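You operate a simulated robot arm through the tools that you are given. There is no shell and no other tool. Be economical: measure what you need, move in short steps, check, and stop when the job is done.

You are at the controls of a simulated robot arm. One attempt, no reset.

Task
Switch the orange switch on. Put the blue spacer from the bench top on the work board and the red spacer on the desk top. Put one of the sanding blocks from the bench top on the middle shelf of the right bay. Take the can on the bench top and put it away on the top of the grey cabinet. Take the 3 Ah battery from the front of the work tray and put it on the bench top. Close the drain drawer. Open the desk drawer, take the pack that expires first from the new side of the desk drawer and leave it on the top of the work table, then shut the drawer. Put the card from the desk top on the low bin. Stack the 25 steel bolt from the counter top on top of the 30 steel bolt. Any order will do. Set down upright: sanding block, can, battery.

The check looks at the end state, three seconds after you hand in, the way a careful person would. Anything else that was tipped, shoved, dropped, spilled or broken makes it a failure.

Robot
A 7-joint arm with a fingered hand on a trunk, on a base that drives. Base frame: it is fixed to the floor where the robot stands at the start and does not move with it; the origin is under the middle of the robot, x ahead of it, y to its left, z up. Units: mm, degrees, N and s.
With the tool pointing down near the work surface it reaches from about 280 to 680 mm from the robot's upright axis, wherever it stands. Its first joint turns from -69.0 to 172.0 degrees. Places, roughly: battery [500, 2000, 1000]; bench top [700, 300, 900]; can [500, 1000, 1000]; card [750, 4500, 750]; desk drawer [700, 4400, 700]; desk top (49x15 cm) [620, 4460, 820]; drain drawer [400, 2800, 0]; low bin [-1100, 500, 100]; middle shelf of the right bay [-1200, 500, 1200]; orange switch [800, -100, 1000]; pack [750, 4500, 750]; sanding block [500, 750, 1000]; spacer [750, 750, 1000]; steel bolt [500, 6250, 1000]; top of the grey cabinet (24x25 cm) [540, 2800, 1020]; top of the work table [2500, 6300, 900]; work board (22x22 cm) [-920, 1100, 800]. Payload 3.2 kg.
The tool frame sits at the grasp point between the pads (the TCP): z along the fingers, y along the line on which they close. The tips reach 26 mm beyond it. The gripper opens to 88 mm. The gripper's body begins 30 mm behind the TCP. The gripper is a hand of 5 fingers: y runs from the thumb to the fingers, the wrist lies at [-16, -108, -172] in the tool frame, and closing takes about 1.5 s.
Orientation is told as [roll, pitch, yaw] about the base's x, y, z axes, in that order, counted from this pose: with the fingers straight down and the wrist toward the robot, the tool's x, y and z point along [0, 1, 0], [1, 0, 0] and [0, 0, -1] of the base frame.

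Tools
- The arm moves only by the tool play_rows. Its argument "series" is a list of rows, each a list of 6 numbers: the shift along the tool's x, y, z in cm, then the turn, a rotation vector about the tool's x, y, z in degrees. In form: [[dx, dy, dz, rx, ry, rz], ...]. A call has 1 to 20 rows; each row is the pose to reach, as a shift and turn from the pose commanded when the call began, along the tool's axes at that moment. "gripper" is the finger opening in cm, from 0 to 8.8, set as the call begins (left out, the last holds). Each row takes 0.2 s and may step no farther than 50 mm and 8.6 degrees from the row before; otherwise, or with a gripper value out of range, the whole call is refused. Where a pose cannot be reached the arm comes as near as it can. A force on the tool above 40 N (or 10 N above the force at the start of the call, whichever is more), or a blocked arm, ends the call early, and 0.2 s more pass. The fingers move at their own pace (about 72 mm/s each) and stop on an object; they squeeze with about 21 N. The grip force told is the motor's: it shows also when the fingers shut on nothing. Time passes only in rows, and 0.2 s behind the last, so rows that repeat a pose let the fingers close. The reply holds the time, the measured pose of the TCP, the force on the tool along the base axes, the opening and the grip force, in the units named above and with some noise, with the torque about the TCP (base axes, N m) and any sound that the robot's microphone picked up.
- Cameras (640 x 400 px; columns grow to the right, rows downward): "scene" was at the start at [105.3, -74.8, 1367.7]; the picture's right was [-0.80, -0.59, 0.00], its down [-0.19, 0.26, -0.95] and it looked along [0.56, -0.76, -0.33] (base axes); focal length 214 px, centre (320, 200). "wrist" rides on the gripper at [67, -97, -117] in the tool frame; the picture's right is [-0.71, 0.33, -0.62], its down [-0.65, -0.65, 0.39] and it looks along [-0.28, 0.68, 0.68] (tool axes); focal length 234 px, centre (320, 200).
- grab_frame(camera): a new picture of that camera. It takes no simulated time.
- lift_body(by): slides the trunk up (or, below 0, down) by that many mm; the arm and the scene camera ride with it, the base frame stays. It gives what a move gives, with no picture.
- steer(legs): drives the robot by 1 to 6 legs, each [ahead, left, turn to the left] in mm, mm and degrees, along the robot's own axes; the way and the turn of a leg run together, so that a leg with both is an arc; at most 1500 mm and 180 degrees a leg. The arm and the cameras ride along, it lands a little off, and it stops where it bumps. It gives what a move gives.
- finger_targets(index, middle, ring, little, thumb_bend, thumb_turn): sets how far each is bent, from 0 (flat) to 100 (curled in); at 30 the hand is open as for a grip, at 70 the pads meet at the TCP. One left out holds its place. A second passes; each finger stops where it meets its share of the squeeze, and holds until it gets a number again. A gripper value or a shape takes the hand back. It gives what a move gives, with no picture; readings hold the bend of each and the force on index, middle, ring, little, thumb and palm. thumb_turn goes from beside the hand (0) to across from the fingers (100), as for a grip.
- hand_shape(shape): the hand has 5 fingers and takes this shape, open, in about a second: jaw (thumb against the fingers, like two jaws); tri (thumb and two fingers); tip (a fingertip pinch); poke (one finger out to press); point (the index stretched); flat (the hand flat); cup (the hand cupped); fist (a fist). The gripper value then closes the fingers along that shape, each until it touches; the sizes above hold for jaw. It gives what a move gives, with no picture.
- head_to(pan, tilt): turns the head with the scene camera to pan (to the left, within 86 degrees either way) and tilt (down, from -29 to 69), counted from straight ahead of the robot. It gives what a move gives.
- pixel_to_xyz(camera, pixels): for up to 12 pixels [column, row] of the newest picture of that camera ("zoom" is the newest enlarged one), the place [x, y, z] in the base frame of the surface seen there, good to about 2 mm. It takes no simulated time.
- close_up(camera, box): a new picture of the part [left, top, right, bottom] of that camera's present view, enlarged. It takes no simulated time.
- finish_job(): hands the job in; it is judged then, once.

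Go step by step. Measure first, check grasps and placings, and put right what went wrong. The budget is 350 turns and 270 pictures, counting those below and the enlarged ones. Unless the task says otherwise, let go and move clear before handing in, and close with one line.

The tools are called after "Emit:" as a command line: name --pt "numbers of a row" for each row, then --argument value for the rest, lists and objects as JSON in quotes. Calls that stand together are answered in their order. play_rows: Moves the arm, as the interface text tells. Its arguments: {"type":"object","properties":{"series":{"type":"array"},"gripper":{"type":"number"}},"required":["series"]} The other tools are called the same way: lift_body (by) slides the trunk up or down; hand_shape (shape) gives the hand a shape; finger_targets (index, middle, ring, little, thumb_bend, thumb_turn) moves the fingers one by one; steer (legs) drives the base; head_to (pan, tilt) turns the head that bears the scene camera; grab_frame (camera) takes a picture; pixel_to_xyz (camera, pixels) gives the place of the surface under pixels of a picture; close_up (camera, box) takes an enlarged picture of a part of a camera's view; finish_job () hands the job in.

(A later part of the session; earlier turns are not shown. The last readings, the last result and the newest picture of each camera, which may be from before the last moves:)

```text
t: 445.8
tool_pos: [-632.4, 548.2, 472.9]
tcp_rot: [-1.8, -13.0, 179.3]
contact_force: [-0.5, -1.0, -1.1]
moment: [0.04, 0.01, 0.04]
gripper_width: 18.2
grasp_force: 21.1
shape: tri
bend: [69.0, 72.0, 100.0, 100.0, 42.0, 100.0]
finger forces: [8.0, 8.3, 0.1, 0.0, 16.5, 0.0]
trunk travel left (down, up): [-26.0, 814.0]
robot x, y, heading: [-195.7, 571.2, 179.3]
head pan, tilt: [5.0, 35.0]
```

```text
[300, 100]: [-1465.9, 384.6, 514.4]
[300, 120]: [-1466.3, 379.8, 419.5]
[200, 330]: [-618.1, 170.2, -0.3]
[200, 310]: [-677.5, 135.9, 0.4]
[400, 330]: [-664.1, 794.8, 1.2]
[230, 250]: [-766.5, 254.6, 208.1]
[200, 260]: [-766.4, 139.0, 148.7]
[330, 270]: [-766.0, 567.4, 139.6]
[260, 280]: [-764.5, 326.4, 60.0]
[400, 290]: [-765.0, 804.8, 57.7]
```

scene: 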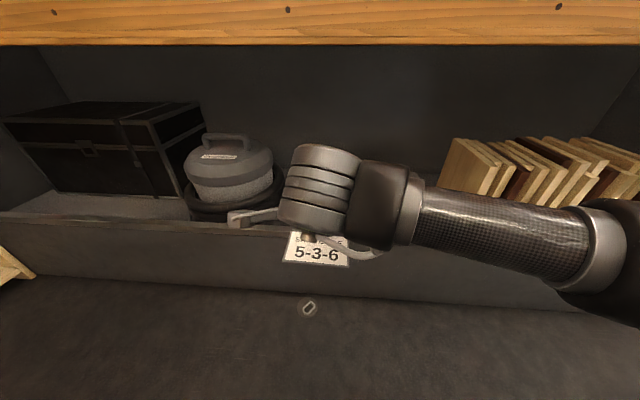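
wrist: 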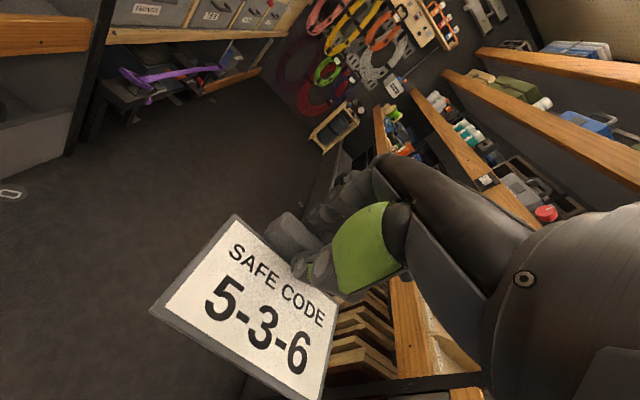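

Rail front x=−766, floor beyond. I'll lower to z≈372 and straighten the hand, then drive in over the rail.

Emit:
play_rows --pt "0 -0.8 3.2 6 0 0" --pt "0 -1.5 6.5 12 0 0" --pt "0 -2.2 9.6 18 0 0"

Emit:
steer --legs '[[170, 0, 0.5]]'

Emit:
grab_frame --camera "scene"

Emit:
grab_frame --camera "wrist"

```text
t: 446.6
tool_pos: [-634.4, 549.3, 371.2]
tcp_rot: [-1.8, 5.0, 178.9]
contact_force: [1.0, 1.0, 0.0]
moment: [-0.02, 0.02, 0.0]
gripper_width: 18.0
grasp_force: 20.6
shape: tri
bend: [69.0, 72.0, 100.0, 100.0, 42.0, 100.0]
finger forces: [8.0, 8.4, 0.0, 0.0, 16.3, 0.0]
trunk travel left (down, up): [-26.0, 814.0]
robot x, y, heading: [-196.2, 574.8, 179.3]
head pan, tilt: [5.0, 35.0]
```

```text
t: 448.1
tool_pos: [-811.7, 543.3, 371.5]
tcp_rot: [-1.8, 4.9, 179.6]
contact_force: [-0.2, -0.3, 0.0]
moment: [-0.05, 0.01, -0.01]
gripper_width: 17.7
grasp_force: 20.4
shape: tri
bend: [69.0, 72.0, 100.0, 100.0, 42.0, 100.0]
finger forces: [8.1, 8.4, 0.0, 0.0, 16.3, 0.1]
trunk travel left (down, up): [-26.0, 814.0]
robot x, y, heading: [-371.1, 574.8, -179.8]
head pan, tilt: [5.0, 35.0]
```

```text
63 pictures are left
```

scene: 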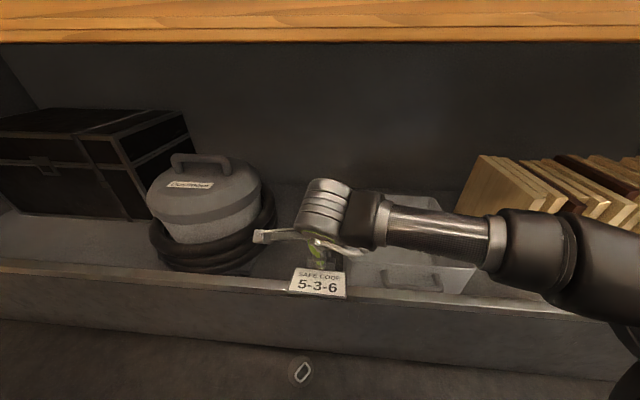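

```text
62 pictures are left
```

wrist: 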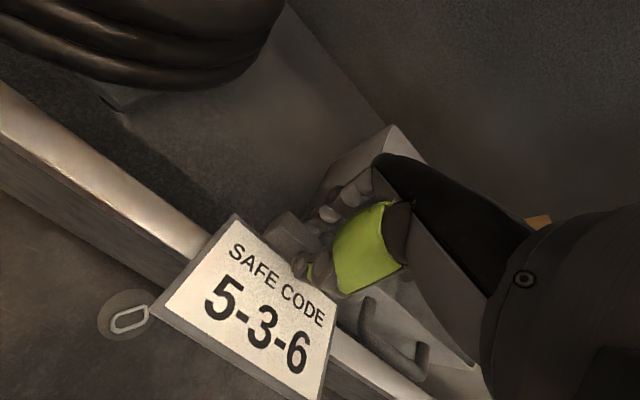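

Emit:
pixel_to_xyz --camera "wrist" --pixels '[[130, 200], [80, 160], [220, 130], [230, 180], [300, 100], [320, 190], [170, 90], [390, 130], [350, 160], [270, 150]]'

```text
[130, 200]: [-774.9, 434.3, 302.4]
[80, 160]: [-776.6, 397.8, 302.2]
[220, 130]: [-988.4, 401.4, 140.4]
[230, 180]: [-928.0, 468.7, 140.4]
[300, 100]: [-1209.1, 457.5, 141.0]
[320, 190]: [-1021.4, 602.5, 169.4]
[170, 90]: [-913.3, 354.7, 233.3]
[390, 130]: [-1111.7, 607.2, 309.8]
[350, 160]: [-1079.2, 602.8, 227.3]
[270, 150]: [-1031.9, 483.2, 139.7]
```

The gap between the vacuum hose (y≤390) and the grey box (y≥605) centres at y≈495. Shifting there and moving in.

Emit:
steer --legs '[[60, 52, 0]]'

Emit:
play_rows --pt "0 3.3 0 0 0 0" --pt "0 6.6 0 0 0 0" --pt "0 9.8 0.3 0 0 0"

Emit:
grab_frame --camera "wrist"

Emit:
grab_frame --camera "scene"

```text
t: 449.1
tool_pos: [-872.3, 491.6, 371.7]
tcp_rot: [-1.8, 4.9, 179.6]
contact_force: [0.9, -0.5, 0.2]
moment: [0.01, 0.03, -0.02]
gripper_width: 18.2
grasp_force: 20.7
shape: tri
bend: [69.0, 72.0, 100.0, 100.0, 42.0, 100.0]
finger forces: [8.1, 8.4, 0.0, 0.0, 16.3, 0.0]
trunk travel left (down, up): [-26.0, 814.0]
robot x, y, heading: [-430.4, 526.7, -180.3]
head pan, tilt: [5.0, 35.0]
```

```text
t: 449.9
tool_pos: [-971.3, 492.3, 360.9]
tcp_rot: [-1.8, 4.9, 179.6]
contact_force: [0.1, -0.9, -0.1]
moment: [-0.04, 0.04, 0.0]
gripper_width: 18.0
grasp_force: 21.0
shape: tri
bend: [69.0, 72.0, 100.0, 100.0, 42.0, 100.0]
finger forces: [8.1, 8.4, 0.0, 0.0, 16.4, 0.0]
trunk travel left (down, up): [-26.0, 814.0]
robot x, y, heading: [-431.0, 521.9, -180.0]
head pan, tilt: [5.0, 35.0]
```

```text
61 pictures are left
```

wrist: 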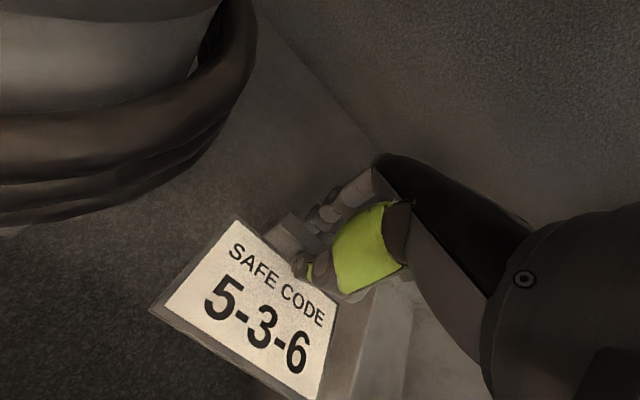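

```text
60 pictures are left
```

scene: 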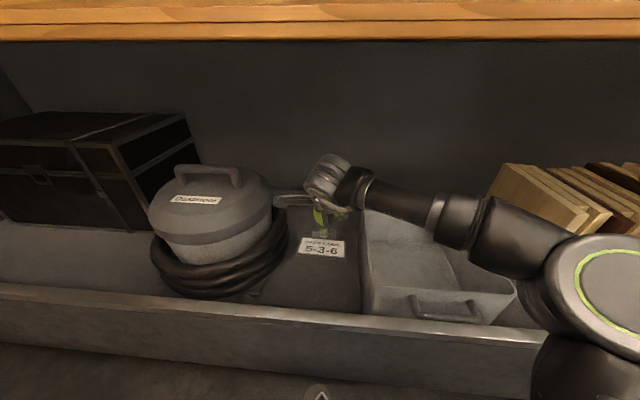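

The forearm passes over the grey box's rim (z≈310). I'll measure how high it is before lowering.

Emit:
pixel_to_xyz --camera "scene" --pixels '[[325, 190], [350, 210], [390, 215], [425, 228], [455, 240], [500, 265], [540, 280], [370, 215], [385, 260], [400, 190]]'

```text
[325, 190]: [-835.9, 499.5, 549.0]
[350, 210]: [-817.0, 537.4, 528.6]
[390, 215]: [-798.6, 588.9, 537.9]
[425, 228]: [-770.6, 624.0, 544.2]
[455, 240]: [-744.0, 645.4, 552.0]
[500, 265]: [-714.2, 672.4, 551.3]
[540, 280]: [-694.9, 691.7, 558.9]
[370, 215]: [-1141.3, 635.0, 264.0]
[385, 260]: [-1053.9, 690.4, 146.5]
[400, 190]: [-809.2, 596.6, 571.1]
```

The forearm will clear the rim by ≥30 mm. Lowering step by step.

Emit:
play_rows --pt "0 0 4 0 0 0" --pt "0 0 8 0 0 0" --pt "0 0 12 0 0 0" --pt "0 0 15 0 0 0"

Emit:
grab_frame --camera "scene"

```text
t: 450.9
tool_pos: [-955.8, 495.4, 210.5]
tcp_rot: [-1.7, 4.9, 179.5]
contact_force: [0.5, -0.6, -0.2]
moment: [0.0, 0.03, 0.01]
gripper_width: 18.0
grasp_force: 21.3
shape: tri
bend: [69.0, 72.0, 100.0, 100.0, 42.0, 100.0]
finger forces: [8.1, 8.3, 0.0, 0.0, 16.2, 0.1]
trunk travel left (down, up): [-26.0, 814.0]
robot x, y, heading: [-434.2, 523.4, -179.9]
head pan, tilt: [5.0, 35.0]
```

```text
59 pictures are left
```

scene: 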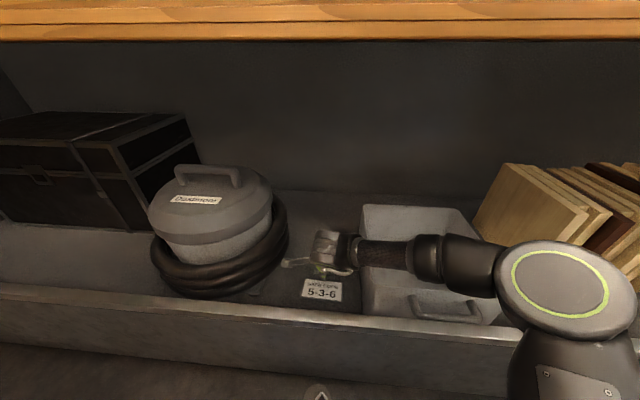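

Emit:
pixel_to_xyz --camera "scene" --pixels '[[375, 265], [395, 268], [430, 280], [470, 292], [350, 262], [430, 300]]'

Emit:
play_rows --pt "0 0 1 0 0 0" --pt "0 0 1.8 0 0 0" --pt "0 0 2.4 0 0 0" --pt "0 0 2.9 0 0 0" --pt "0 0 3.3 0 0 0"

Emit:
grab_frame --camera "wrist"

```text
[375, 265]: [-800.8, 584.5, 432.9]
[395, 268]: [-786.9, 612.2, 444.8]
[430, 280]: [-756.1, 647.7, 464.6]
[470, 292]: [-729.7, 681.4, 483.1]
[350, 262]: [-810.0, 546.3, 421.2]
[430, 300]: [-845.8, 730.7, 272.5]
```

```text
t: 452.1
tool_pos: [-954.2, 497.5, 177.3]
tcp_rot: [-1.7, 4.9, 179.5]
contact_force: [-0.4, 0.2, -1.1]
moment: [-0.01, 0.03, 0.0]
gripper_width: 18.2
grasp_force: 20.7
shape: tri
bend: [69.0, 72.0, 100.0, 100.0, 42.0, 100.0]
finger forces: [8.1, 8.3, 0.1, 0.0, 16.2, 0.0]
trunk travel left (down, up): [-26.0, 814.0]
robot x, y, heading: [-428.6, 519.8, -179.9]
head pan, tilt: [5.0, 35.0]
```

```text
58 pictures are left
```

wrist: 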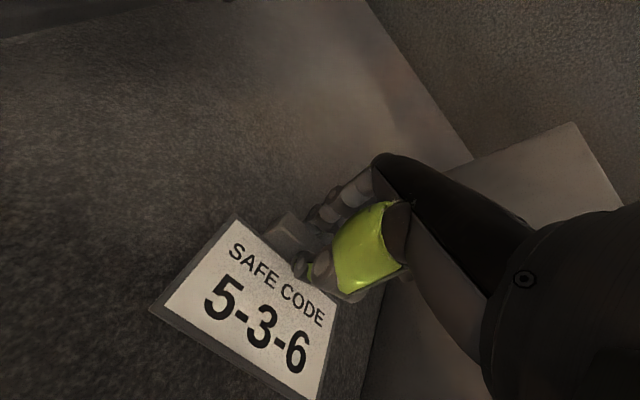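

Emit:
play_rows --pt "0 0 0.3 0 0 0" --pt "0 0 0.6 0 0 0" --pt "0 0 0.9 0 0 0" --pt "0 0 1.2 0 0 0"

```text
t: 453.1
tool_pos: [-953.2, 498.3, 171.8]
tcp_rot: [-1.5, 4.3, 179.6]
contact_force: [4.7, -2.7, 32.3]
moment: [-0.03, -0.43, -0.01]
gripper_width: 19.9
grasp_force: 20.8
shape: tri
bend: [71.0, 73.0, 100.0, 100.0, 40.0, 100.0]
finger forces: [8.9, 10.9, 0.0, 0.0, 24.3, 0.1]
trunk travel left (down, up): [-26.0, 814.0]
robot x, y, heading: [-429.5, 522.5, -180.1]
head pan, tilt: [5.0, 35.0]
```

Firm contact with the floor. Easing up 5 mm and opening.

Emit:
play_rows --pt "0 0 -0.5 0 0 0" --pt "0 0 -0.5 0 0 0" --pt "0 0 -0.5 0 0 0" --pt "0 0 -0.5 0 0 0" --pt "0 0 -0.5 0 0 0" --pt "0 0 -0.5 0 0 0" --gripper 5

Emit:
grab_frame --camera "wrist"

```text
t: 454.5
tool_pos: [-952.1, 499.9, 171.2]
tcp_rot: [-1.8, 4.9, 179.5]
contact_force: [-0.6, -1.0, -0.1]
moment: [0.03, 0.01, -0.01]
gripper_width: 49.7
grasp_force: 0.0
shape: tri
bend: [47.0, 40.0, 99.0, 99.0, 10.0, 99.0]
finger forces: [0.0, 0.0, 0.0, 0.0, 0.1, 0.1]
trunk travel left (down, up): [-26.0, 814.0]
robot x, y, heading: [-433.0, 523.2, -180.2]
head pan, tilt: [5.0, 35.0]
```

```text
57 pictures are left
```

wrist: 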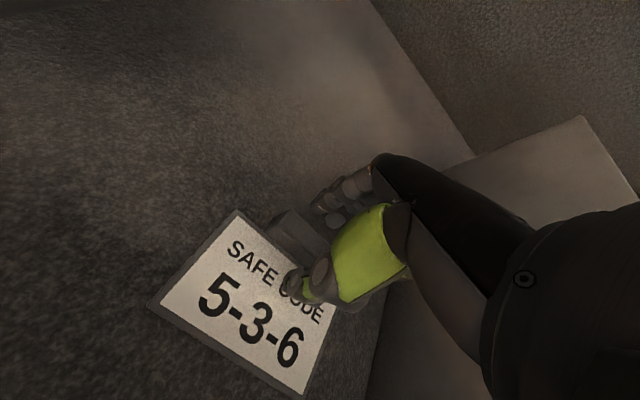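

The card lies flat. Raising straight up, then withdrawing over the rail.

Emit:
play_rows --pt "0 0 -1.5 0 0 0" --pt "0 0 -4 0 0 0" --pt "0 0 -8 0 0 0" --pt "0 0 -12 0 0 0" --pt "0 0 -16 0 0 0" --pt "0 0 -20 0 0 0" --pt "0 -3 -20.5 0 0 0" --pt "0 -7 -20.5 0 0 0" --pt "0 -11 -20.5 0 0 0"

Emit:
grab_frame --camera "wrist"

Emit:
steer --legs '[[-240, 0, 0]]'

Emit:
lift_body --by 400

Emit:
grab_frame --camera "scene"

```text
t: 456.5
tool_pos: [-857.4, 492.7, 386.6]
tcp_rot: [-1.8, 5.0, 179.4]
contact_force: [0.8, 0.8, -0.4]
moment: [0.01, -0.01, 0.02]
gripper_width: 49.8
grasp_force: 0.1
shape: tri
bend: [47.0, 40.0, 99.0, 99.0, 10.0, 99.0]
finger forces: [0.0, 0.0, 0.0, 0.1, 0.1, 0.0]
trunk travel left (down, up): [-26.0, 814.0]
robot x, y, heading: [-432.0, 522.1, -179.6]
head pan, tilt: [5.0, 35.0]
```

```text
56 pictures are left
```

wrist: 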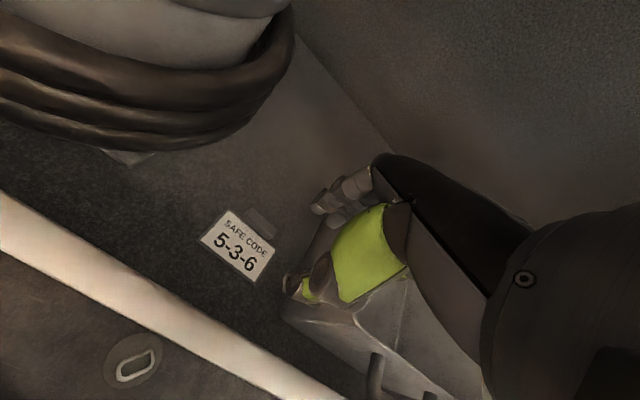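

```text
t: 458.3
tool_pos: [-618.1, 493.4, 386.4]
tcp_rot: [-1.8, 4.9, 179.4]
contact_force: [0.0, -0.5, 0.2]
moment: [0.05, 0.0, 0.01]
gripper_width: 49.7
grasp_force: 0.1
shape: tri
bend: [47.0, 40.0, 99.0, 99.0, 10.0, 99.0]
finger forces: [0.1, 0.1, 0.0, 0.1, 0.0, 0.0]
trunk travel left (down, up): [-26.0, 814.0]
robot x, y, heading: [-194.2, 520.8, 179.7]
head pan, tilt: [5.0, 35.0]
```

```text
t: 462.1
tool_pos: [-618.2, 492.7, 786.6]
tcp_rot: [-1.8, 4.9, 179.3]
contact_force: [0.2, -0.7, -0.4]
moment: [0.01, 0.03, 0.02]
gripper_width: 50.0
grasp_force: 0.0
shape: tri
bend: [47.0, 40.0, 99.0, 99.0, 10.0, 99.0]
finger forces: [0.0, 0.1, 0.0, 0.1, 0.0, 0.0]
trunk travel left (down, up): [-426.0, 414.0]
robot x, y, heading: [-192.2, 520.9, 179.7]
head pan, tilt: [5.0, 35.0]
```

```text
55 pictures are left
```

scene: 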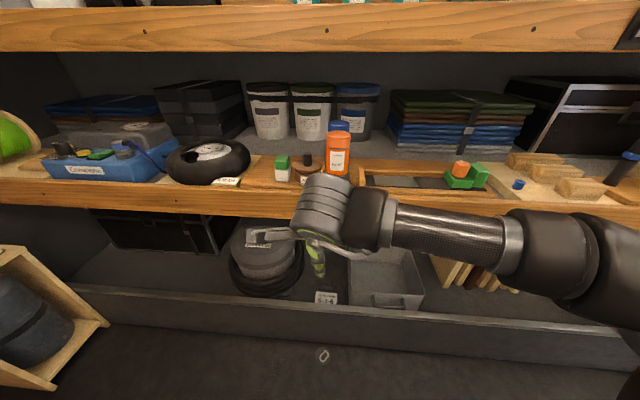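

The card lies in the low bin and the grey box is unmoved. Now to the bolts: turn toward +y and drive to the counter.

Emit:
play_rows --pt "0 0 -4 -1.2 0 0" --pt "0 0 -8 -2.5 0 0" --pt "0 0 -12 -3.8 0 0" --pt "0 0 -16 -5 0 0"

Emit:
steer --legs '[[0, 0, -90], [1500, 0, 0], [1500, 0, 0], [1400, 0, 0]]'

Emit:
head_to --pan -15 --tilt 30

Emit:
grab_frame --camera "scene"

```text
t: 463.1
tool_pos: [-634.6, 486.8, 947.7]
tcp_rot: [-1.7, -0.1, 179.6]
contact_force: [-0.3, -0.7, 0.2]
moment: [0.0, 0.03, -0.02]
gripper_width: 49.9
grasp_force: 0.0
shape: tri
bend: [47.0, 40.0, 99.0, 99.0, 10.0, 99.0]
finger forces: [0.1, 0.0, 0.0, 0.0, 0.0, 0.0]
trunk travel left (down, up): [-426.0, 414.0]
robot x, y, heading: [-195.5, 524.2, 179.7]
head pan, tilt: [5.0, 35.0]
```

```text
t: 488.2
tool_pos: [-121.4, 5396.1, 946.3]
tcp_rot: [-1.9, -0.1, 89.3]
contact_force: [-0.8, -0.1, 0.3]
moment: [0.07, 0.0, -0.05]
gripper_width: 49.7
grasp_force: 0.1
shape: tri
bend: [47.0, 40.0, 99.0, 99.0, 10.0, 99.0]
finger forces: [0.1, 0.0, 0.0, 0.0, 0.1, 0.0]
trunk travel left (down, up): [-426.0, 414.0]
robot x, y, heading: [-88.5, 4951.2, 89.5]
head pan, tilt: [5.0, 35.0]
```

```text
t: 489.0
tool_pos: [-122.3, 5394.8, 945.8]
tcp_rot: [-1.9, -0.1, 89.4]
contact_force: [0.0, 1.4, 0.3]
moment: [-0.01, -0.02, 0.0]
gripper_width: 49.8
grasp_force: 0.1
shape: tri
bend: [47.0, 40.0, 99.0, 99.0, 10.0, 99.0]
finger forces: [0.0, 0.1, 0.1, 0.0, 0.0, 0.0]
trunk travel left (down, up): [-426.0, 414.0]
robot x, y, heading: [-88.6, 4952.2, 89.6]
head pan, tilt: [-15.0, 30.0]
```

```text
54 pictures are left
```

scene: 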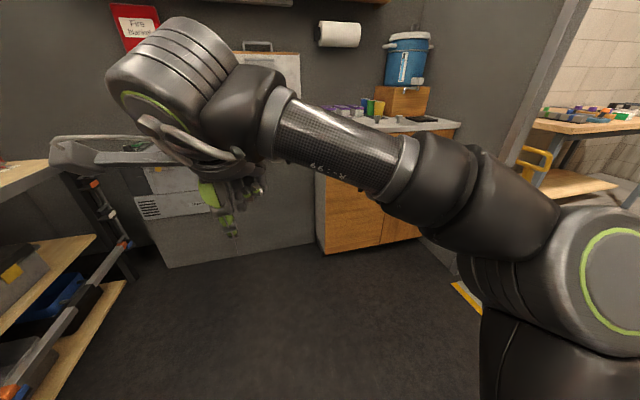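

The counter with the wooden front lies to the right. Raising the trunk and driving in front of it.

Emit:
lift_body --by 220

Emit:
steer --legs '[[400, -520, 0]]'

Emit:
head_to --pan 5 --tilt 40

Emit:
grab_frame --camera "scene"

Emit:
grab_frame --camera "wrist"

```text
t: 491.4
tool_pos: [-121.9, 5395.1, 1167.1]
tcp_rot: [-1.8, -0.1, 89.3]
contact_force: [0.0, 0.2, 0.6]
moment: [-0.03, -0.01, 0.0]
gripper_width: 49.8
grasp_force: 0.1
shape: tri
bend: [47.0, 40.0, 99.0, 99.0, 10.0, 99.0]
finger forces: [0.0, 0.0, 0.0, 0.0, 0.0, 0.0]
trunk travel left (down, up): [-646.0, 194.0]
robot x, y, heading: [-89.3, 4951.7, 89.6]
head pan, tilt: [-15.0, 30.0]
```

```text
t: 495.0
tool_pos: [389.1, 5793.0, 1165.7]
tcp_rot: [-1.8, -0.1, 90.0]
contact_force: [0.7, 0.6, 0.3]
moment: [0.01, 0.04, 0.0]
gripper_width: 49.5
grasp_force: 0.0
shape: tri
bend: [47.0, 40.0, 99.0, 99.0, 10.0, 99.0]
finger forces: [0.0, 0.0, 0.0, 0.0, 0.0, 0.1]
trunk travel left (down, up): [-646.0, 194.0]
robot x, y, heading: [427.6, 5347.5, 90.5]
head pan, tilt: [-15.0, 30.0]
```

```text
t: 495.8
tool_pos: [390.2, 5795.0, 1167.1]
tcp_rot: [-1.9, -0.1, 90.2]
contact_force: [-1.0, -1.1, -0.4]
moment: [-0.02, 0.0, -0.01]
gripper_width: 49.7
grasp_force: 0.0
shape: tri
bend: [47.0, 40.0, 99.0, 99.0, 10.0, 99.0]
finger forces: [0.0, 0.0, 0.1, 0.1, 0.0, 0.0]
trunk travel left (down, up): [-646.0, 194.0]
robot x, y, heading: [424.1, 5353.0, 90.1]
head pan, tilt: [5.0, 40.0]
```

```text
53 pictures are left
```

scene: 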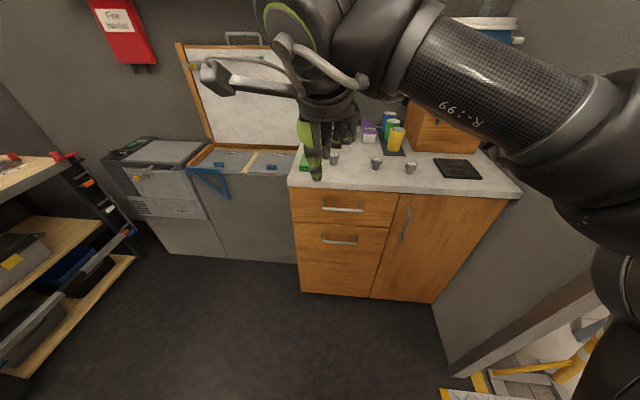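

```text
52 pictures are left
```

wrist: 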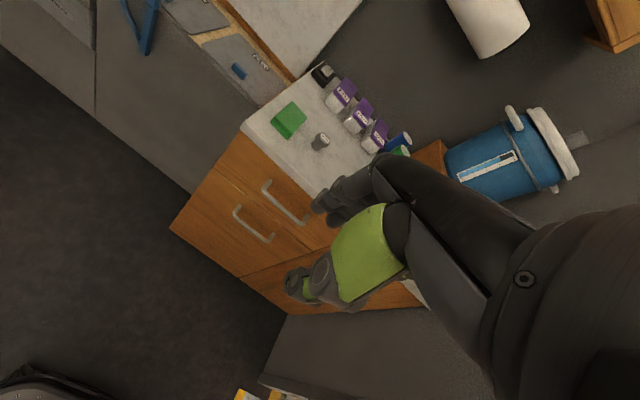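

Three small metal pieces stand on the counter at scene (334,157), (377,162), (411,168). I'll zoom and measure.

Emit:
close_up --camera "scene" --box '[290, 110, 490, 230]'

Emit:
pixel_to_xyz --camera "zoom" --pixels '[[140, 145], [275, 155], [390, 175], [275, 170], [390, 190], [140, 160], [330, 215], [50, 165], [540, 190], [250, 245], [330, 130], [270, 190]]'

```text
3.20 times, centred on (390, 170) of scene
```

zoom: 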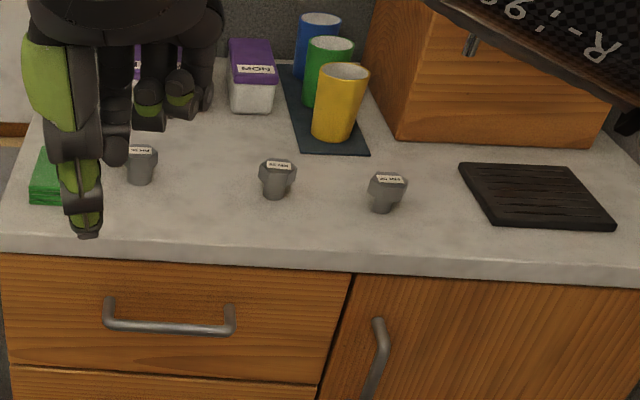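

```text
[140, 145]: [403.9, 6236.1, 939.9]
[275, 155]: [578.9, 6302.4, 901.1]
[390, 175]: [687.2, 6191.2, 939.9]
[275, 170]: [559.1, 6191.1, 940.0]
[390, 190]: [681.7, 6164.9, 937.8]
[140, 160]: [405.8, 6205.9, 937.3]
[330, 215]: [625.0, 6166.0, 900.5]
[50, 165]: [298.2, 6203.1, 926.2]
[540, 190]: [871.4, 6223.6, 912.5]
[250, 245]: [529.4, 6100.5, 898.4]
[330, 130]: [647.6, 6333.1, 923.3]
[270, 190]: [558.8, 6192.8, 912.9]
```

The bolts are about 40 mm tall (900–940) with label faces on top. I'll move closer to read them.

Emit:
steer --legs '[[180, -130, 0]]'

Emit:
grab_frame --camera "wrist"

Emit:
close_up --camera "scene" --box '[230, 140, 400, 240]'

```text
t: 497.5
tool_pos: [520.8, 5971.6, 1165.5]
tcp_rot: [-1.8, -0.1, 89.9]
contact_force: [0.2, 0.6, 0.0]
moment: [-0.01, 0.01, -0.03]
gripper_width: 49.6
grasp_force: 0.0
shape: tri
bend: [47.0, 40.0, 99.0, 99.0, 10.0, 99.0]
finger forces: [0.0, 0.0, 0.0, 0.1, 0.0, 0.0]
trunk travel left (down, up): [-646.0, 194.0]
robot x, y, heading: [560.4, 5529.0, 90.2]
head pan, tilt: [5.0, 40.0]
```

```text
50 pictures are left
```

wrist: 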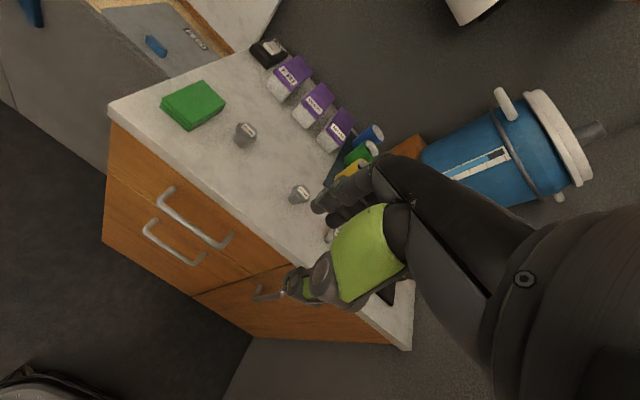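

```text
3.76 times, centred on (315, 190) of scene
```

zoom: 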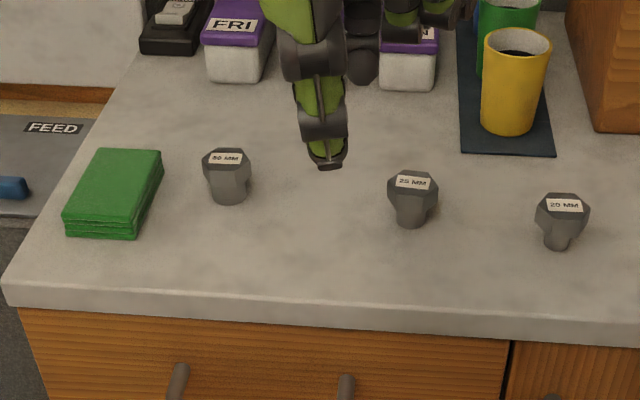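

Left is 30 MM (x≈404), middle 25 MM (x≈559), right 20 MM. I'll drive closer, lower the trunk and measure 25's top face precisely.

Emit:
steer --legs '[[110, 15, 0]]'

Emit:
lift_body --by -100

Emit:
play_rows --pt "-1 2 0 0 1.8 0" --pt "-1.5 4 0 0 1.8 0" --pt "-1.5 6 0 0 1.8 0"

Emit:
grab_frame --camera "wrist"

```text
t: 498.7
tool_pos: [506.5, 6081.1, 1166.4]
tcp_rot: [-1.8, -0.2, 89.8]
contact_force: [-0.1, 0.1, -1.2]
moment: [-0.05, -0.01, 0.0]
gripper_width: 49.8
grasp_force: 0.0
shape: tri
bend: [47.0, 40.0, 99.0, 99.0, 10.0, 99.0]
finger forces: [0.1, 0.0, 0.0, 0.0, 0.1, 0.1]
trunk travel left (down, up): [-646.0, 194.0]
robot x, y, heading: [548.9, 5639.8, 90.1]
head pan, tilt: [5.0, 40.0]
```

```text
t: 500.0
tool_pos: [506.6, 6081.2, 1066.5]
tcp_rot: [-1.8, -0.1, 89.8]
contact_force: [-0.3, 0.3, 1.0]
moment: [0.03, 0.02, -0.01]
gripper_width: 49.7
grasp_force: 0.0
shape: tri
bend: [47.0, 40.0, 99.0, 99.0, 10.0, 99.0]
finger forces: [0.0, 0.0, 0.0, 0.1, 0.0, 0.1]
trunk travel left (down, up): [-546.0, 294.0]
robot x, y, heading: [544.6, 5641.0, 89.9]
head pan, tilt: [5.0, 40.0]
```

```text
t: 500.8
tool_pos: [521.8, 6140.8, 1066.5]
tcp_rot: [-0.1, -0.2, 89.7]
contact_force: [-0.3, 0.6, 0.9]
moment: [0.0, 0.02, -0.01]
gripper_width: 49.6
grasp_force: 0.1
shape: tri
bend: [47.0, 40.0, 99.0, 99.0, 10.0, 99.0]
finger forces: [0.1, 0.0, 0.0, 0.0, 0.0, 0.1]
trunk travel left (down, up): [-546.0, 294.0]
robot x, y, heading: [543.0, 5639.9, 90.2]
head pan, tilt: [5.0, 40.0]
```

```text
48 pictures are left
```

wrist: 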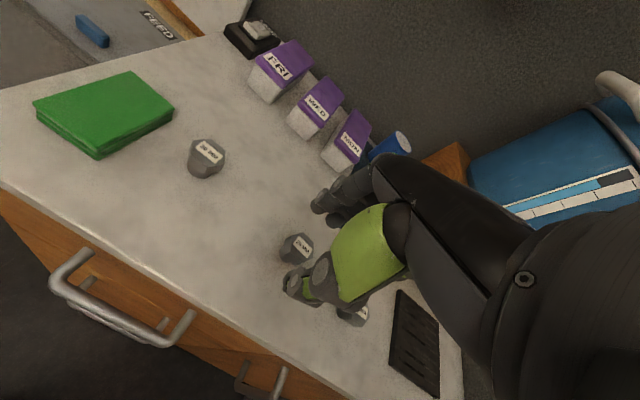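

Emit:
close_up --camera "wrist" --box '[170, 120, 330, 280]'

Emit:
pixel_to_xyz --camera "wrist" --pixels '[[190, 150], [205, 138], [224, 155], [207, 152], [285, 240], [298, 234], [314, 245], [298, 248], [310, 258], [212, 168], [195, 170], [285, 255]]'

```text
2.50 times, centred on (250, 200) of wrist
```

zoom: 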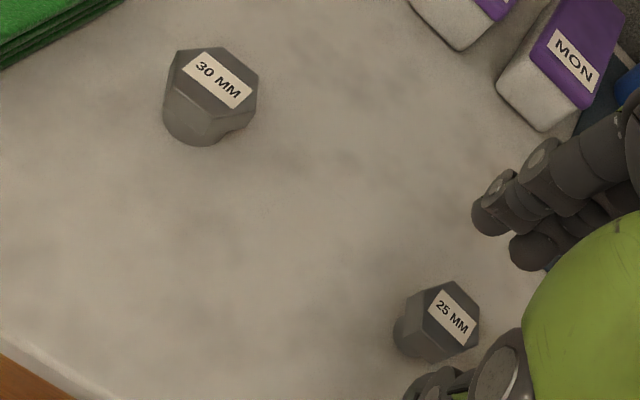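

```text
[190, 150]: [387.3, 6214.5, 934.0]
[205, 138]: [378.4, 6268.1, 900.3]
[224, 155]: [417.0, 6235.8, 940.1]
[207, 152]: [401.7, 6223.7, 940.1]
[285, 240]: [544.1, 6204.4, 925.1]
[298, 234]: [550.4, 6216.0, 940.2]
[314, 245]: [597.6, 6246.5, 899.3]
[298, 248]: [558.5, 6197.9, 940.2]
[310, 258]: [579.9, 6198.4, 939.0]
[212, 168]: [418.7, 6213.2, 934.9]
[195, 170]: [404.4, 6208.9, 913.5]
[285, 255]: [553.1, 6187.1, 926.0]
```

Emit:
pixel_to_xyz --camera "zoom" --pixels '[[452, 318], [447, 286], [475, 301], [475, 333], [430, 296], [428, 325], [213, 82], [216, 52], [254, 76], [246, 104], [180, 56], [176, 86]]'

```text
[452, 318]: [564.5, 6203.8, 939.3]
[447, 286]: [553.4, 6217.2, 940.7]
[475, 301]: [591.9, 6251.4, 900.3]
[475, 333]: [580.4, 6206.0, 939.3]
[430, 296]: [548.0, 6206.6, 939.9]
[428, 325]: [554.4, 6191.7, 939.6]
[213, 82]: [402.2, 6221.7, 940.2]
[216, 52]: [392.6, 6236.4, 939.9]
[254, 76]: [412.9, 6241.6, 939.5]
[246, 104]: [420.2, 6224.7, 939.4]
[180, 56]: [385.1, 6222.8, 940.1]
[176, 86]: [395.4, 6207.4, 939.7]
```

25's centre ≈(564,6204), 30's ≈(403,6224), tops 940. I'll move above 25 and descend.

Emit:
play_rows --pt "-1.4 2.1 2.8 0 0 0" --pt "-2.8 4.2 5.6 0 0 0" --pt "-4.2 6.3 8.6 0 0 0" --gripper 6

Emit:
close_up --camera "wrist" --box '[220, 160, 400, 340]'

```text
t: 501.6
tool_pos: [564.7, 6204.6, 979.3]
tcp_rot: [0.1, 0.0, 89.8]
contact_force: [0.0, 0.1, 0.9]
moment: [0.0, -0.01, 0.05]
gripper_width: 59.7
grasp_force: 0.0
shape: tri
bend: [42.0, 36.0, 99.0, 99.0, 8.0, 99.0]
finger forces: [0.0, 0.0, 0.0, 0.1, 0.0, 0.0]
trunk travel left (down, up): [-546.0, 294.0]
robot x, y, heading: [543.8, 5639.5, 90.1]
head pan, tilt: [5.0, 40.0]
```

```text
2.22 times, centred on (310, 250) of wrist
```

zoom: 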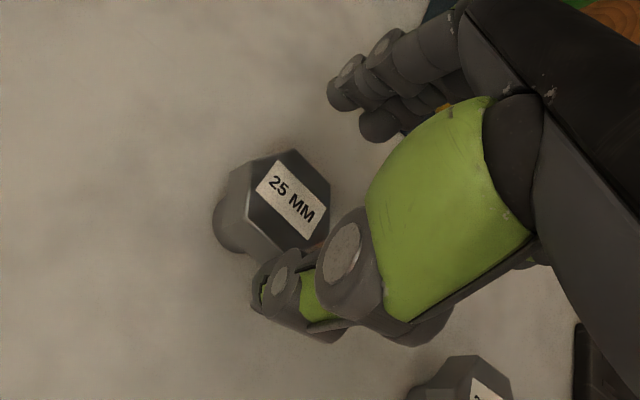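

Emit:
pixel_to_xyz --camera "zoom" --pixels '[[295, 152], [328, 185], [322, 235], [285, 248], [250, 215], [252, 165]]'

Emit:
play_rows --pt "0 0 1.5 0 0 0" --pt "0 0 2.8 0 0 0" --pt "0 0 3.5 0 0 0"

```text
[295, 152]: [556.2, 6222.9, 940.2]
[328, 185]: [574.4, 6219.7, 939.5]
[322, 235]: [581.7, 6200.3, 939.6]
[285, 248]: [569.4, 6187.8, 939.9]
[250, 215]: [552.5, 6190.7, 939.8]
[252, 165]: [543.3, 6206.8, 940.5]
```

```text
t: 502.4
tool_pos: [564.4, 6204.3, 945.7]
tcp_rot: [0.0, -0.1, 89.9]
contact_force: [-0.9, 0.3, -0.4]
moment: [0.04, 0.01, 0.01]
gripper_width: 59.6
grasp_force: 0.0
shape: tri
bend: [42.0, 36.0, 99.0, 99.0, 8.0, 99.0]
finger forces: [0.0, 0.0, 0.0, 0.0, 0.1, 0.0]
trunk travel left (down, up): [-546.0, 294.0]
robot x, y, heading: [542.6, 5639.0, 90.0]
head pan, tilt: [5.0, 40.0]
```

The centre (563,6205) is confirmed. Closing on the head.

Emit:
play_rows --pt "0.1 0 0.1 0 0 0" --pt "0.1 0 0.1 0 0 0" --pt "0.1 0 0.1 0 0 0" --pt "0.1 0 0.1 0 0 0" --pt "0.1 0 0.1 0 0 0" --pt "0.1 0 0.1 0 0 0" --pt "0.1 0 0.1 0 0 0" --gripper 0

Emit:
close_up --camera "wrist" --box '[220, 160, 400, 340]'

```text
t: 504.0
tool_pos: [562.6, 6205.5, 944.4]
tcp_rot: [0.0, -0.1, 89.8]
contact_force: [0.3, -0.1, 0.6]
moment: [-0.01, -0.01, 0.01]
gripper_width: 32.1
grasp_force: 20.7
shape: tri
bend: [55.0, 51.0, 100.0, 100.0, 39.0, 100.0]
finger forces: [8.9, 9.3, 0.0, 0.0, 19.1, 0.0]
trunk travel left (down, up): [-546.0, 294.0]
robot x, y, heading: [543.6, 5639.6, 90.2]
head pan, tilt: [5.0, 40.0]
```

```text
2.22 times, centred on (310, 250) of wrist
```

zoom: 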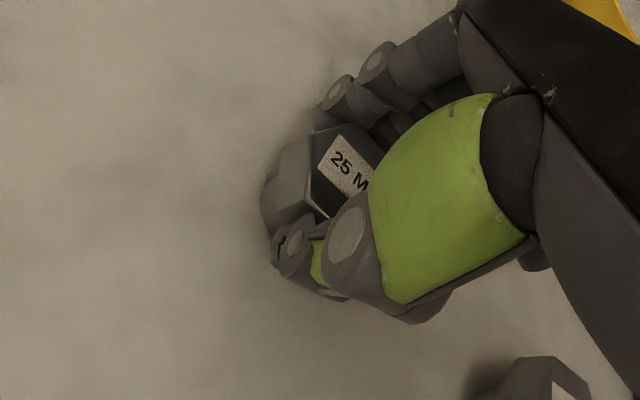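

Held. Lifting 60 mm and checking.

Emit:
play_rows --pt "0 0 -1.5 0 0 0" --pt "0 0 -4 0 0 0" --pt "0 0 -6.5 0 0 0"

Emit:
close_up --camera "wrist" --box '[240, 180, 360, 300]'

Emit:
close_up --camera "scene" --box '[200, 130, 420, 270]'

```text
t: 504.8
tool_pos: [561.7, 6201.5, 1009.9]
tcp_rot: [-0.1, -0.1, 89.8]
contact_force: [-0.1, 0.2, -1.4]
moment: [0.01, 0.01, 0.04]
gripper_width: 32.1
grasp_force: 20.9
shape: tri
bend: [55.0, 51.0, 100.0, 100.0, 39.0, 100.0]
finger forces: [8.9, 9.4, 0.1, 0.0, 19.0, 0.0]
trunk travel left (down, up): [-546.0, 294.0]
robot x, y, heading: [540.6, 5637.1, 90.3]
head pan, tilt: [5.0, 40.0]
```

```text
3.33 times, centred on (300, 240) of wrist
```

zoom: 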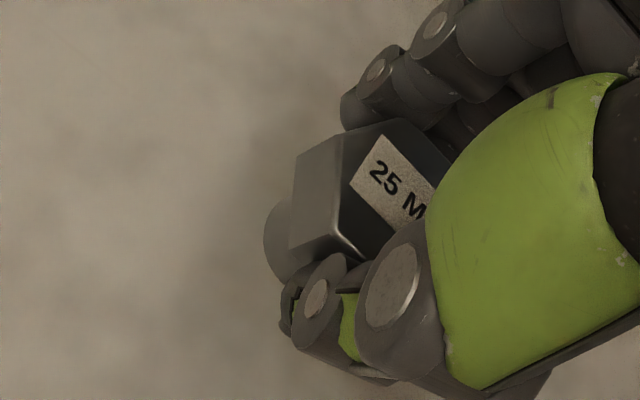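

```text
2.86 times, centred on (310, 200) of scene
```

zoom: 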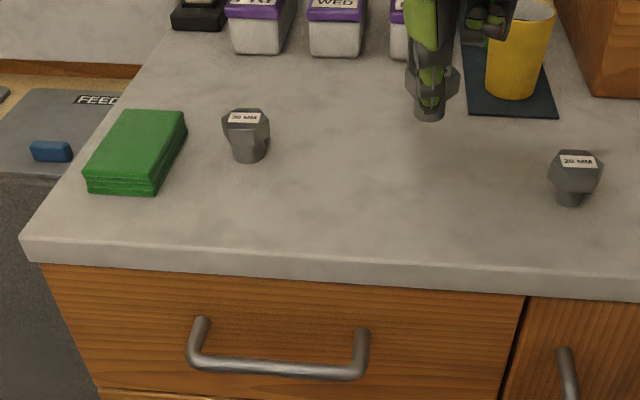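

Emit:
pixel_to_xyz --camera "zoom" --pixels '[[417, 112], [443, 112], [430, 114], [410, 95], [452, 95], [430, 95], [246, 118], [233, 118], [262, 118], [248, 150]]'

Emit:
close_up --camera "scene" --box '[325, 140, 375, 180]'

```text
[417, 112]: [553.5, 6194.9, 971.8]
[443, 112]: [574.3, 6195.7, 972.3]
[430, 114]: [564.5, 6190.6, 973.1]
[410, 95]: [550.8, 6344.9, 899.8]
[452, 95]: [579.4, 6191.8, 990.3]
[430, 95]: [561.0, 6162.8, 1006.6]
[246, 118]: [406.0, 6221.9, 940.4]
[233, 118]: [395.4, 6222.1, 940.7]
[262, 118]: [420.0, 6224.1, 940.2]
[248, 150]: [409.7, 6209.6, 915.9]
```

```text
10.00 times, centred on (350, 160) of scene
```

zoom: 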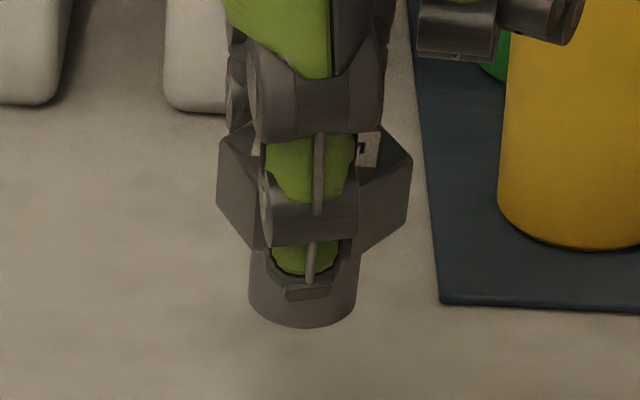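

The held bolt is vertical, its axis ≈(+2,+1.6) from the TCP, bottom 44 mm below. Moving above the 30 bolt and re-measuring.

Emit:
play_rows --pt "4 0.5 -1 0 0 0" --pt "8 1 -2 0 0 0" --pt "12 1.5 -2 0 0 0" --pt "16 2.1 -2 0 0 0"

Emit:
close_up --camera "scene" --box '[240, 110, 340, 190]'

Emit:
close_up --camera "wrist" --box '[220, 180, 340, 300]'

```text
t: 505.8
tool_pos: [423.8, 6216.3, 1028.0]
tcp_rot: [0.2, 0.0, 89.8]
contact_force: [0.0, -1.0, -0.6]
moment: [0.05, 0.03, 0.04]
gripper_width: 32.0
grasp_force: 20.9
shape: tri
bend: [55.0, 51.0, 100.0, 100.0, 39.0, 100.0]
finger forces: [8.6, 9.3, 0.0, 0.0, 18.9, 0.0]
out of reach, approached as far as the arm can: row 4
trunk travel left (down, up): [-546.0, 294.0]
robot x, y, heading: [544.1, 5641.2, 90.0]
head pan, tilt: [5.0, 40.0]
```

```text
5.00 times, centred on (290, 150) of scene
```

zoom: 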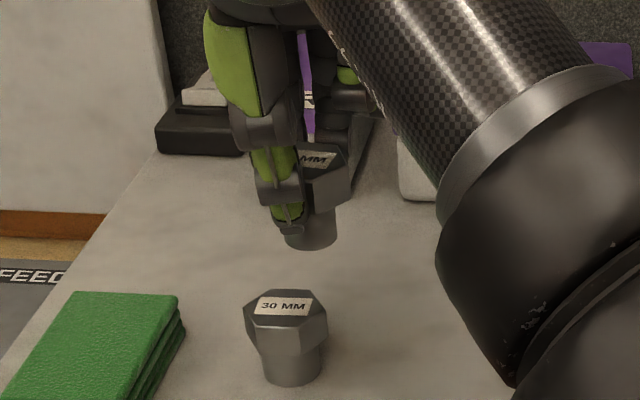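

```text
3.33 times, centred on (280, 240) of wrist
```

zoom: 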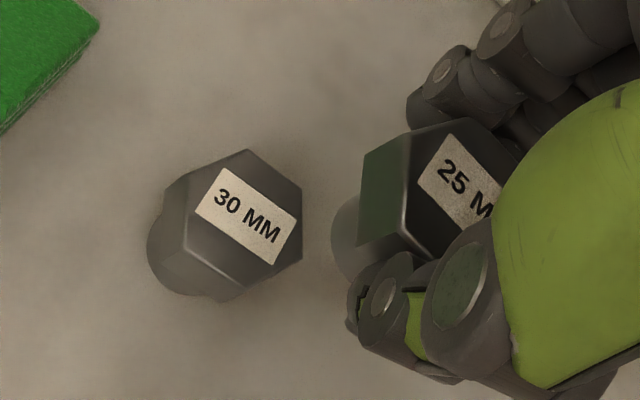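

Out of reach sideways, so the base must shift. First I'll measure the 30 bolt's hex corners in this view.

Emit:
pixel_to_xyz --camera "zoom" --pixels '[[248, 154], [300, 190], [296, 255], [240, 284], [191, 246], [190, 188], [245, 218]]'

Emit:
steer --legs '[[0, 110, 0]]'

```text
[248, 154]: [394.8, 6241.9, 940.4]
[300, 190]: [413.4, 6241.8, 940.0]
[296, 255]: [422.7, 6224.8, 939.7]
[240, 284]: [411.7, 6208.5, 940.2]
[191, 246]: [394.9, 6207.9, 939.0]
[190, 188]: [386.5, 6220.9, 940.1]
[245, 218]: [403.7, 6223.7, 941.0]
```

```text
t: 507.0
tool_pos: [312.7, 6215.6, 1027.3]
tcp_rot: [0.0, -0.1, 89.6]
contact_force: [-0.2, -0.6, -1.8]
moment: [0.02, 0.02, 0.0]
gripper_width: 31.9
grasp_force: 20.2
shape: tri
bend: [55.0, 51.0, 100.0, 100.0, 39.0, 100.0]
finger forces: [8.6, 9.4, 0.0, 0.0, 18.9, 0.0]
trunk travel left (down, up): [-546.0, 294.0]
robot x, y, heading: [436.1, 5638.8, 89.8]
head pan, tilt: [5.0, 40.0]
```

30's centre is (404.0,6224.3). Moving the bolt over it.

Emit:
play_rows --pt "-3 0.3 0 0 0 0" --pt "-6 0.6 0 0 0 0" --pt "-8.9 0.75 0 0 0 0"

Emit:
close_up --camera "scene" --box '[280, 110, 380, 190]'

Emit:
close_up --camera "wrist" --box '[220, 180, 340, 300]'

```text
t: 507.8
tool_pos: [401.1, 6225.1, 1025.5]
tcp_rot: [0.1, -0.1, 89.7]
contact_force: [0.7, 0.5, -0.6]
moment: [-0.02, -0.03, 0.02]
gripper_width: 31.7
grasp_force: 21.1
shape: tri
bend: [55.0, 51.0, 100.0, 100.0, 40.0, 100.0]
finger forces: [8.5, 9.3, 0.1, 0.0, 18.7, 0.1]
trunk travel left (down, up): [-546.0, 294.0]
robot x, y, heading: [431.5, 5634.3, 89.8]
head pan, tilt: [5.0, 40.0]
```

```text
5.00 times, centred on (330, 150) of scene
```

zoom: 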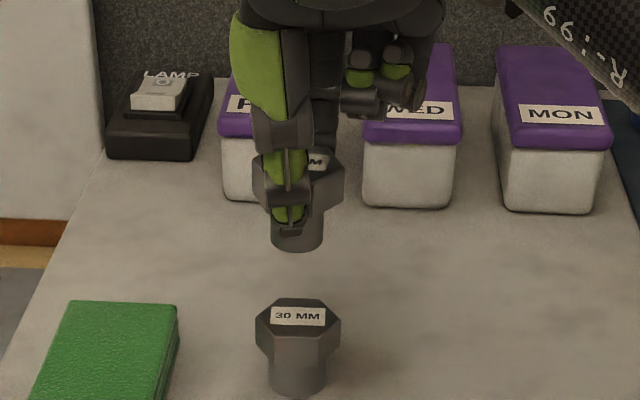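

```text
3.33 times, centred on (280, 240) of wrist
```

zoom: 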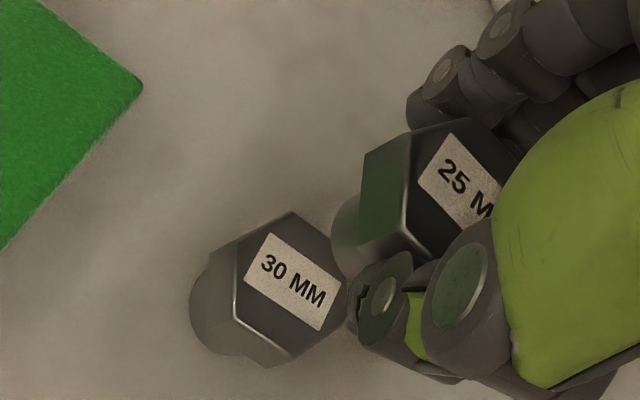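

Emit:
close_up --camera "scene" --box '[310, 130, 360, 190]'

Emit:
pixel_to_xyz --camera "zoom" --pixels '[[140, 120], [180, 120], [220, 120], [190, 130], [165, 130], [205, 110], [150, 165], [250, 165]]'

```text
6.67 times, centred on (335, 160) of scene
```

zoom: 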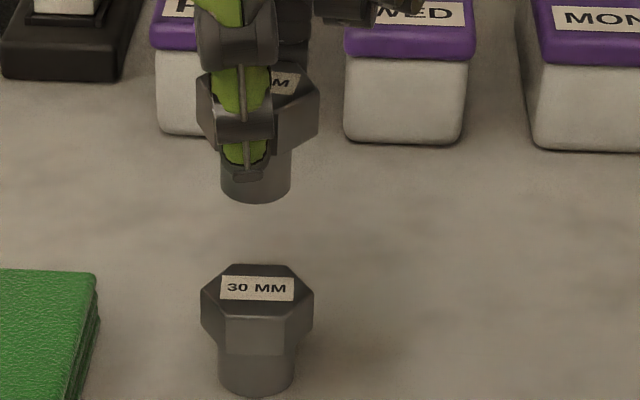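

```text
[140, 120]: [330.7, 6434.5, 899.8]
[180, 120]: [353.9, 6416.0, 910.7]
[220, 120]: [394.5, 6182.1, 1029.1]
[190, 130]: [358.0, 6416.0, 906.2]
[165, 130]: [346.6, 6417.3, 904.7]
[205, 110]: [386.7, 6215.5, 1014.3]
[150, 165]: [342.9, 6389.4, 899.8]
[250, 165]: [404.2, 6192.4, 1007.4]
```

Emit:
pixel_to_xyz --camera "zoom" --pixels '[[224, 185], [288, 185], [270, 190], [256, 196], [240, 192], [258, 272], [203, 290], [312, 294], [258, 316], [285, 150]]'

```text
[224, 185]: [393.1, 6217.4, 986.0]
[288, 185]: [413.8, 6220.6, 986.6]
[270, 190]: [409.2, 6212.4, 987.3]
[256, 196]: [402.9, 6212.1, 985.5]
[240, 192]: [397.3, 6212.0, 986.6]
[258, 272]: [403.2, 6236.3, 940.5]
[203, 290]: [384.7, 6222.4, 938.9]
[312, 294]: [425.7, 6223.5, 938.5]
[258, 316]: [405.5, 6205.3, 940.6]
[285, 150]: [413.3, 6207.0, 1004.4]
```

The axes agree within about 1 mm. Lowering: 38 mm, then creeping to contact.

Emit:
play_rows --pt "-0.1 0 1.5 0 0 0" --pt "-0.1 0 2.8 0 0 0" --pt "-0.1 0 3.5 0 0 0" --pt "-0.1 0 3.8 0 0 0"

Emit:
close_up --camera "scene" --box '[310, 140, 360, 190]'

```text
t: 508.8
tool_pos: [401.9, 6222.9, 989.7]
tcp_rot: [0.0, -0.1, 89.7]
contact_force: [0.2, -0.4, -1.4]
moment: [0.01, -0.02, 0.0]
gripper_width: 31.7
grasp_force: 20.7
shape: tri
bend: [55.0, 51.0, 100.0, 100.0, 40.0, 100.0]
finger forces: [8.5, 9.3, 0.0, 0.0, 18.7, 0.1]
trunk travel left (down, up): [-546.0, 294.0]
robot x, y, heading: [438.8, 5642.5, 90.0]
head pan, tilt: [5.0, 40.0]
```

```text
8.00 times, centred on (335, 165) of scene
```

zoom: 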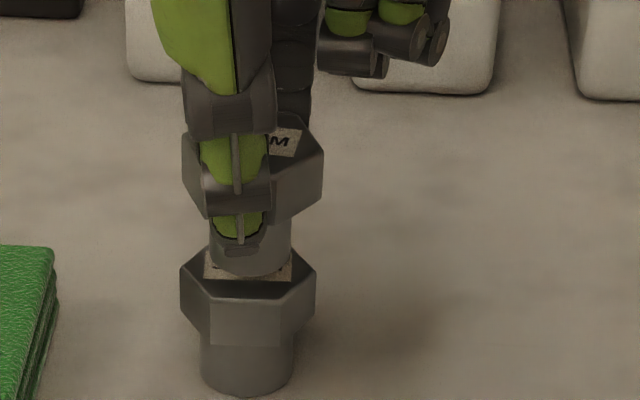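

Emit:
play_rows --pt "0 0 0.2 0 0 0" --pt "0 0 0.35 0 0 0" --pt "0 0 0.45 0 0 0" --pt "0 0 0.55 0 0 0"

```text
t: 509.8
tool_pos: [404.2, 6223.3, 983.7]
tcp_rot: [0.2, -0.1, 89.8]
contact_force: [1.0, 0.5, -1.1]
moment: [-0.01, -0.03, -0.02]
gripper_width: 31.8
grasp_force: 20.5
shape: tri
bend: [55.0, 51.0, 100.0, 100.0, 40.0, 100.0]
finger forces: [8.6, 9.3, 0.1, 0.0, 18.8, 0.0]
trunk travel left (down, up): [-546.0, 294.0]
robot x, y, heading: [435.9, 5640.7, 89.8]
head pan, tilt: [5.0, 40.0]
```

Emit:
play_rows --pt "0 0 0.1 0 0 0" --pt "0 0 0.2 0 0 0" --pt "0 0 0.3 0 0 0"

Emit:
close_up --camera "scene" --box '[310, 140, 360, 190]'

```text
t: 510.6
tool_pos: [403.8, 6221.8, 983.6]
tcp_rot: [0.2, -0.3, 89.8]
contact_force: [-0.1, 0.9, 8.4]
moment: [-0.06, -0.03, 0.01]
gripper_width: 31.9
grasp_force: 21.3
shape: tri
bend: [55.0, 51.0, 100.0, 100.0, 40.0, 100.0]
finger forces: [9.2, 10.8, 0.0, 0.0, 20.1, 0.0]
trunk travel left (down, up): [-546.0, 294.0]
robot x, y, heading: [434.5, 5641.1, 90.0]
head pan, tilt: [5.0, 40.0]
```

```text
8.00 times, centred on (335, 165) of scene
```

zoom: 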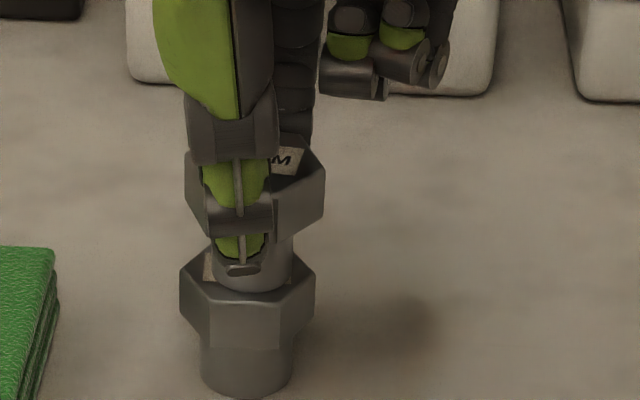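

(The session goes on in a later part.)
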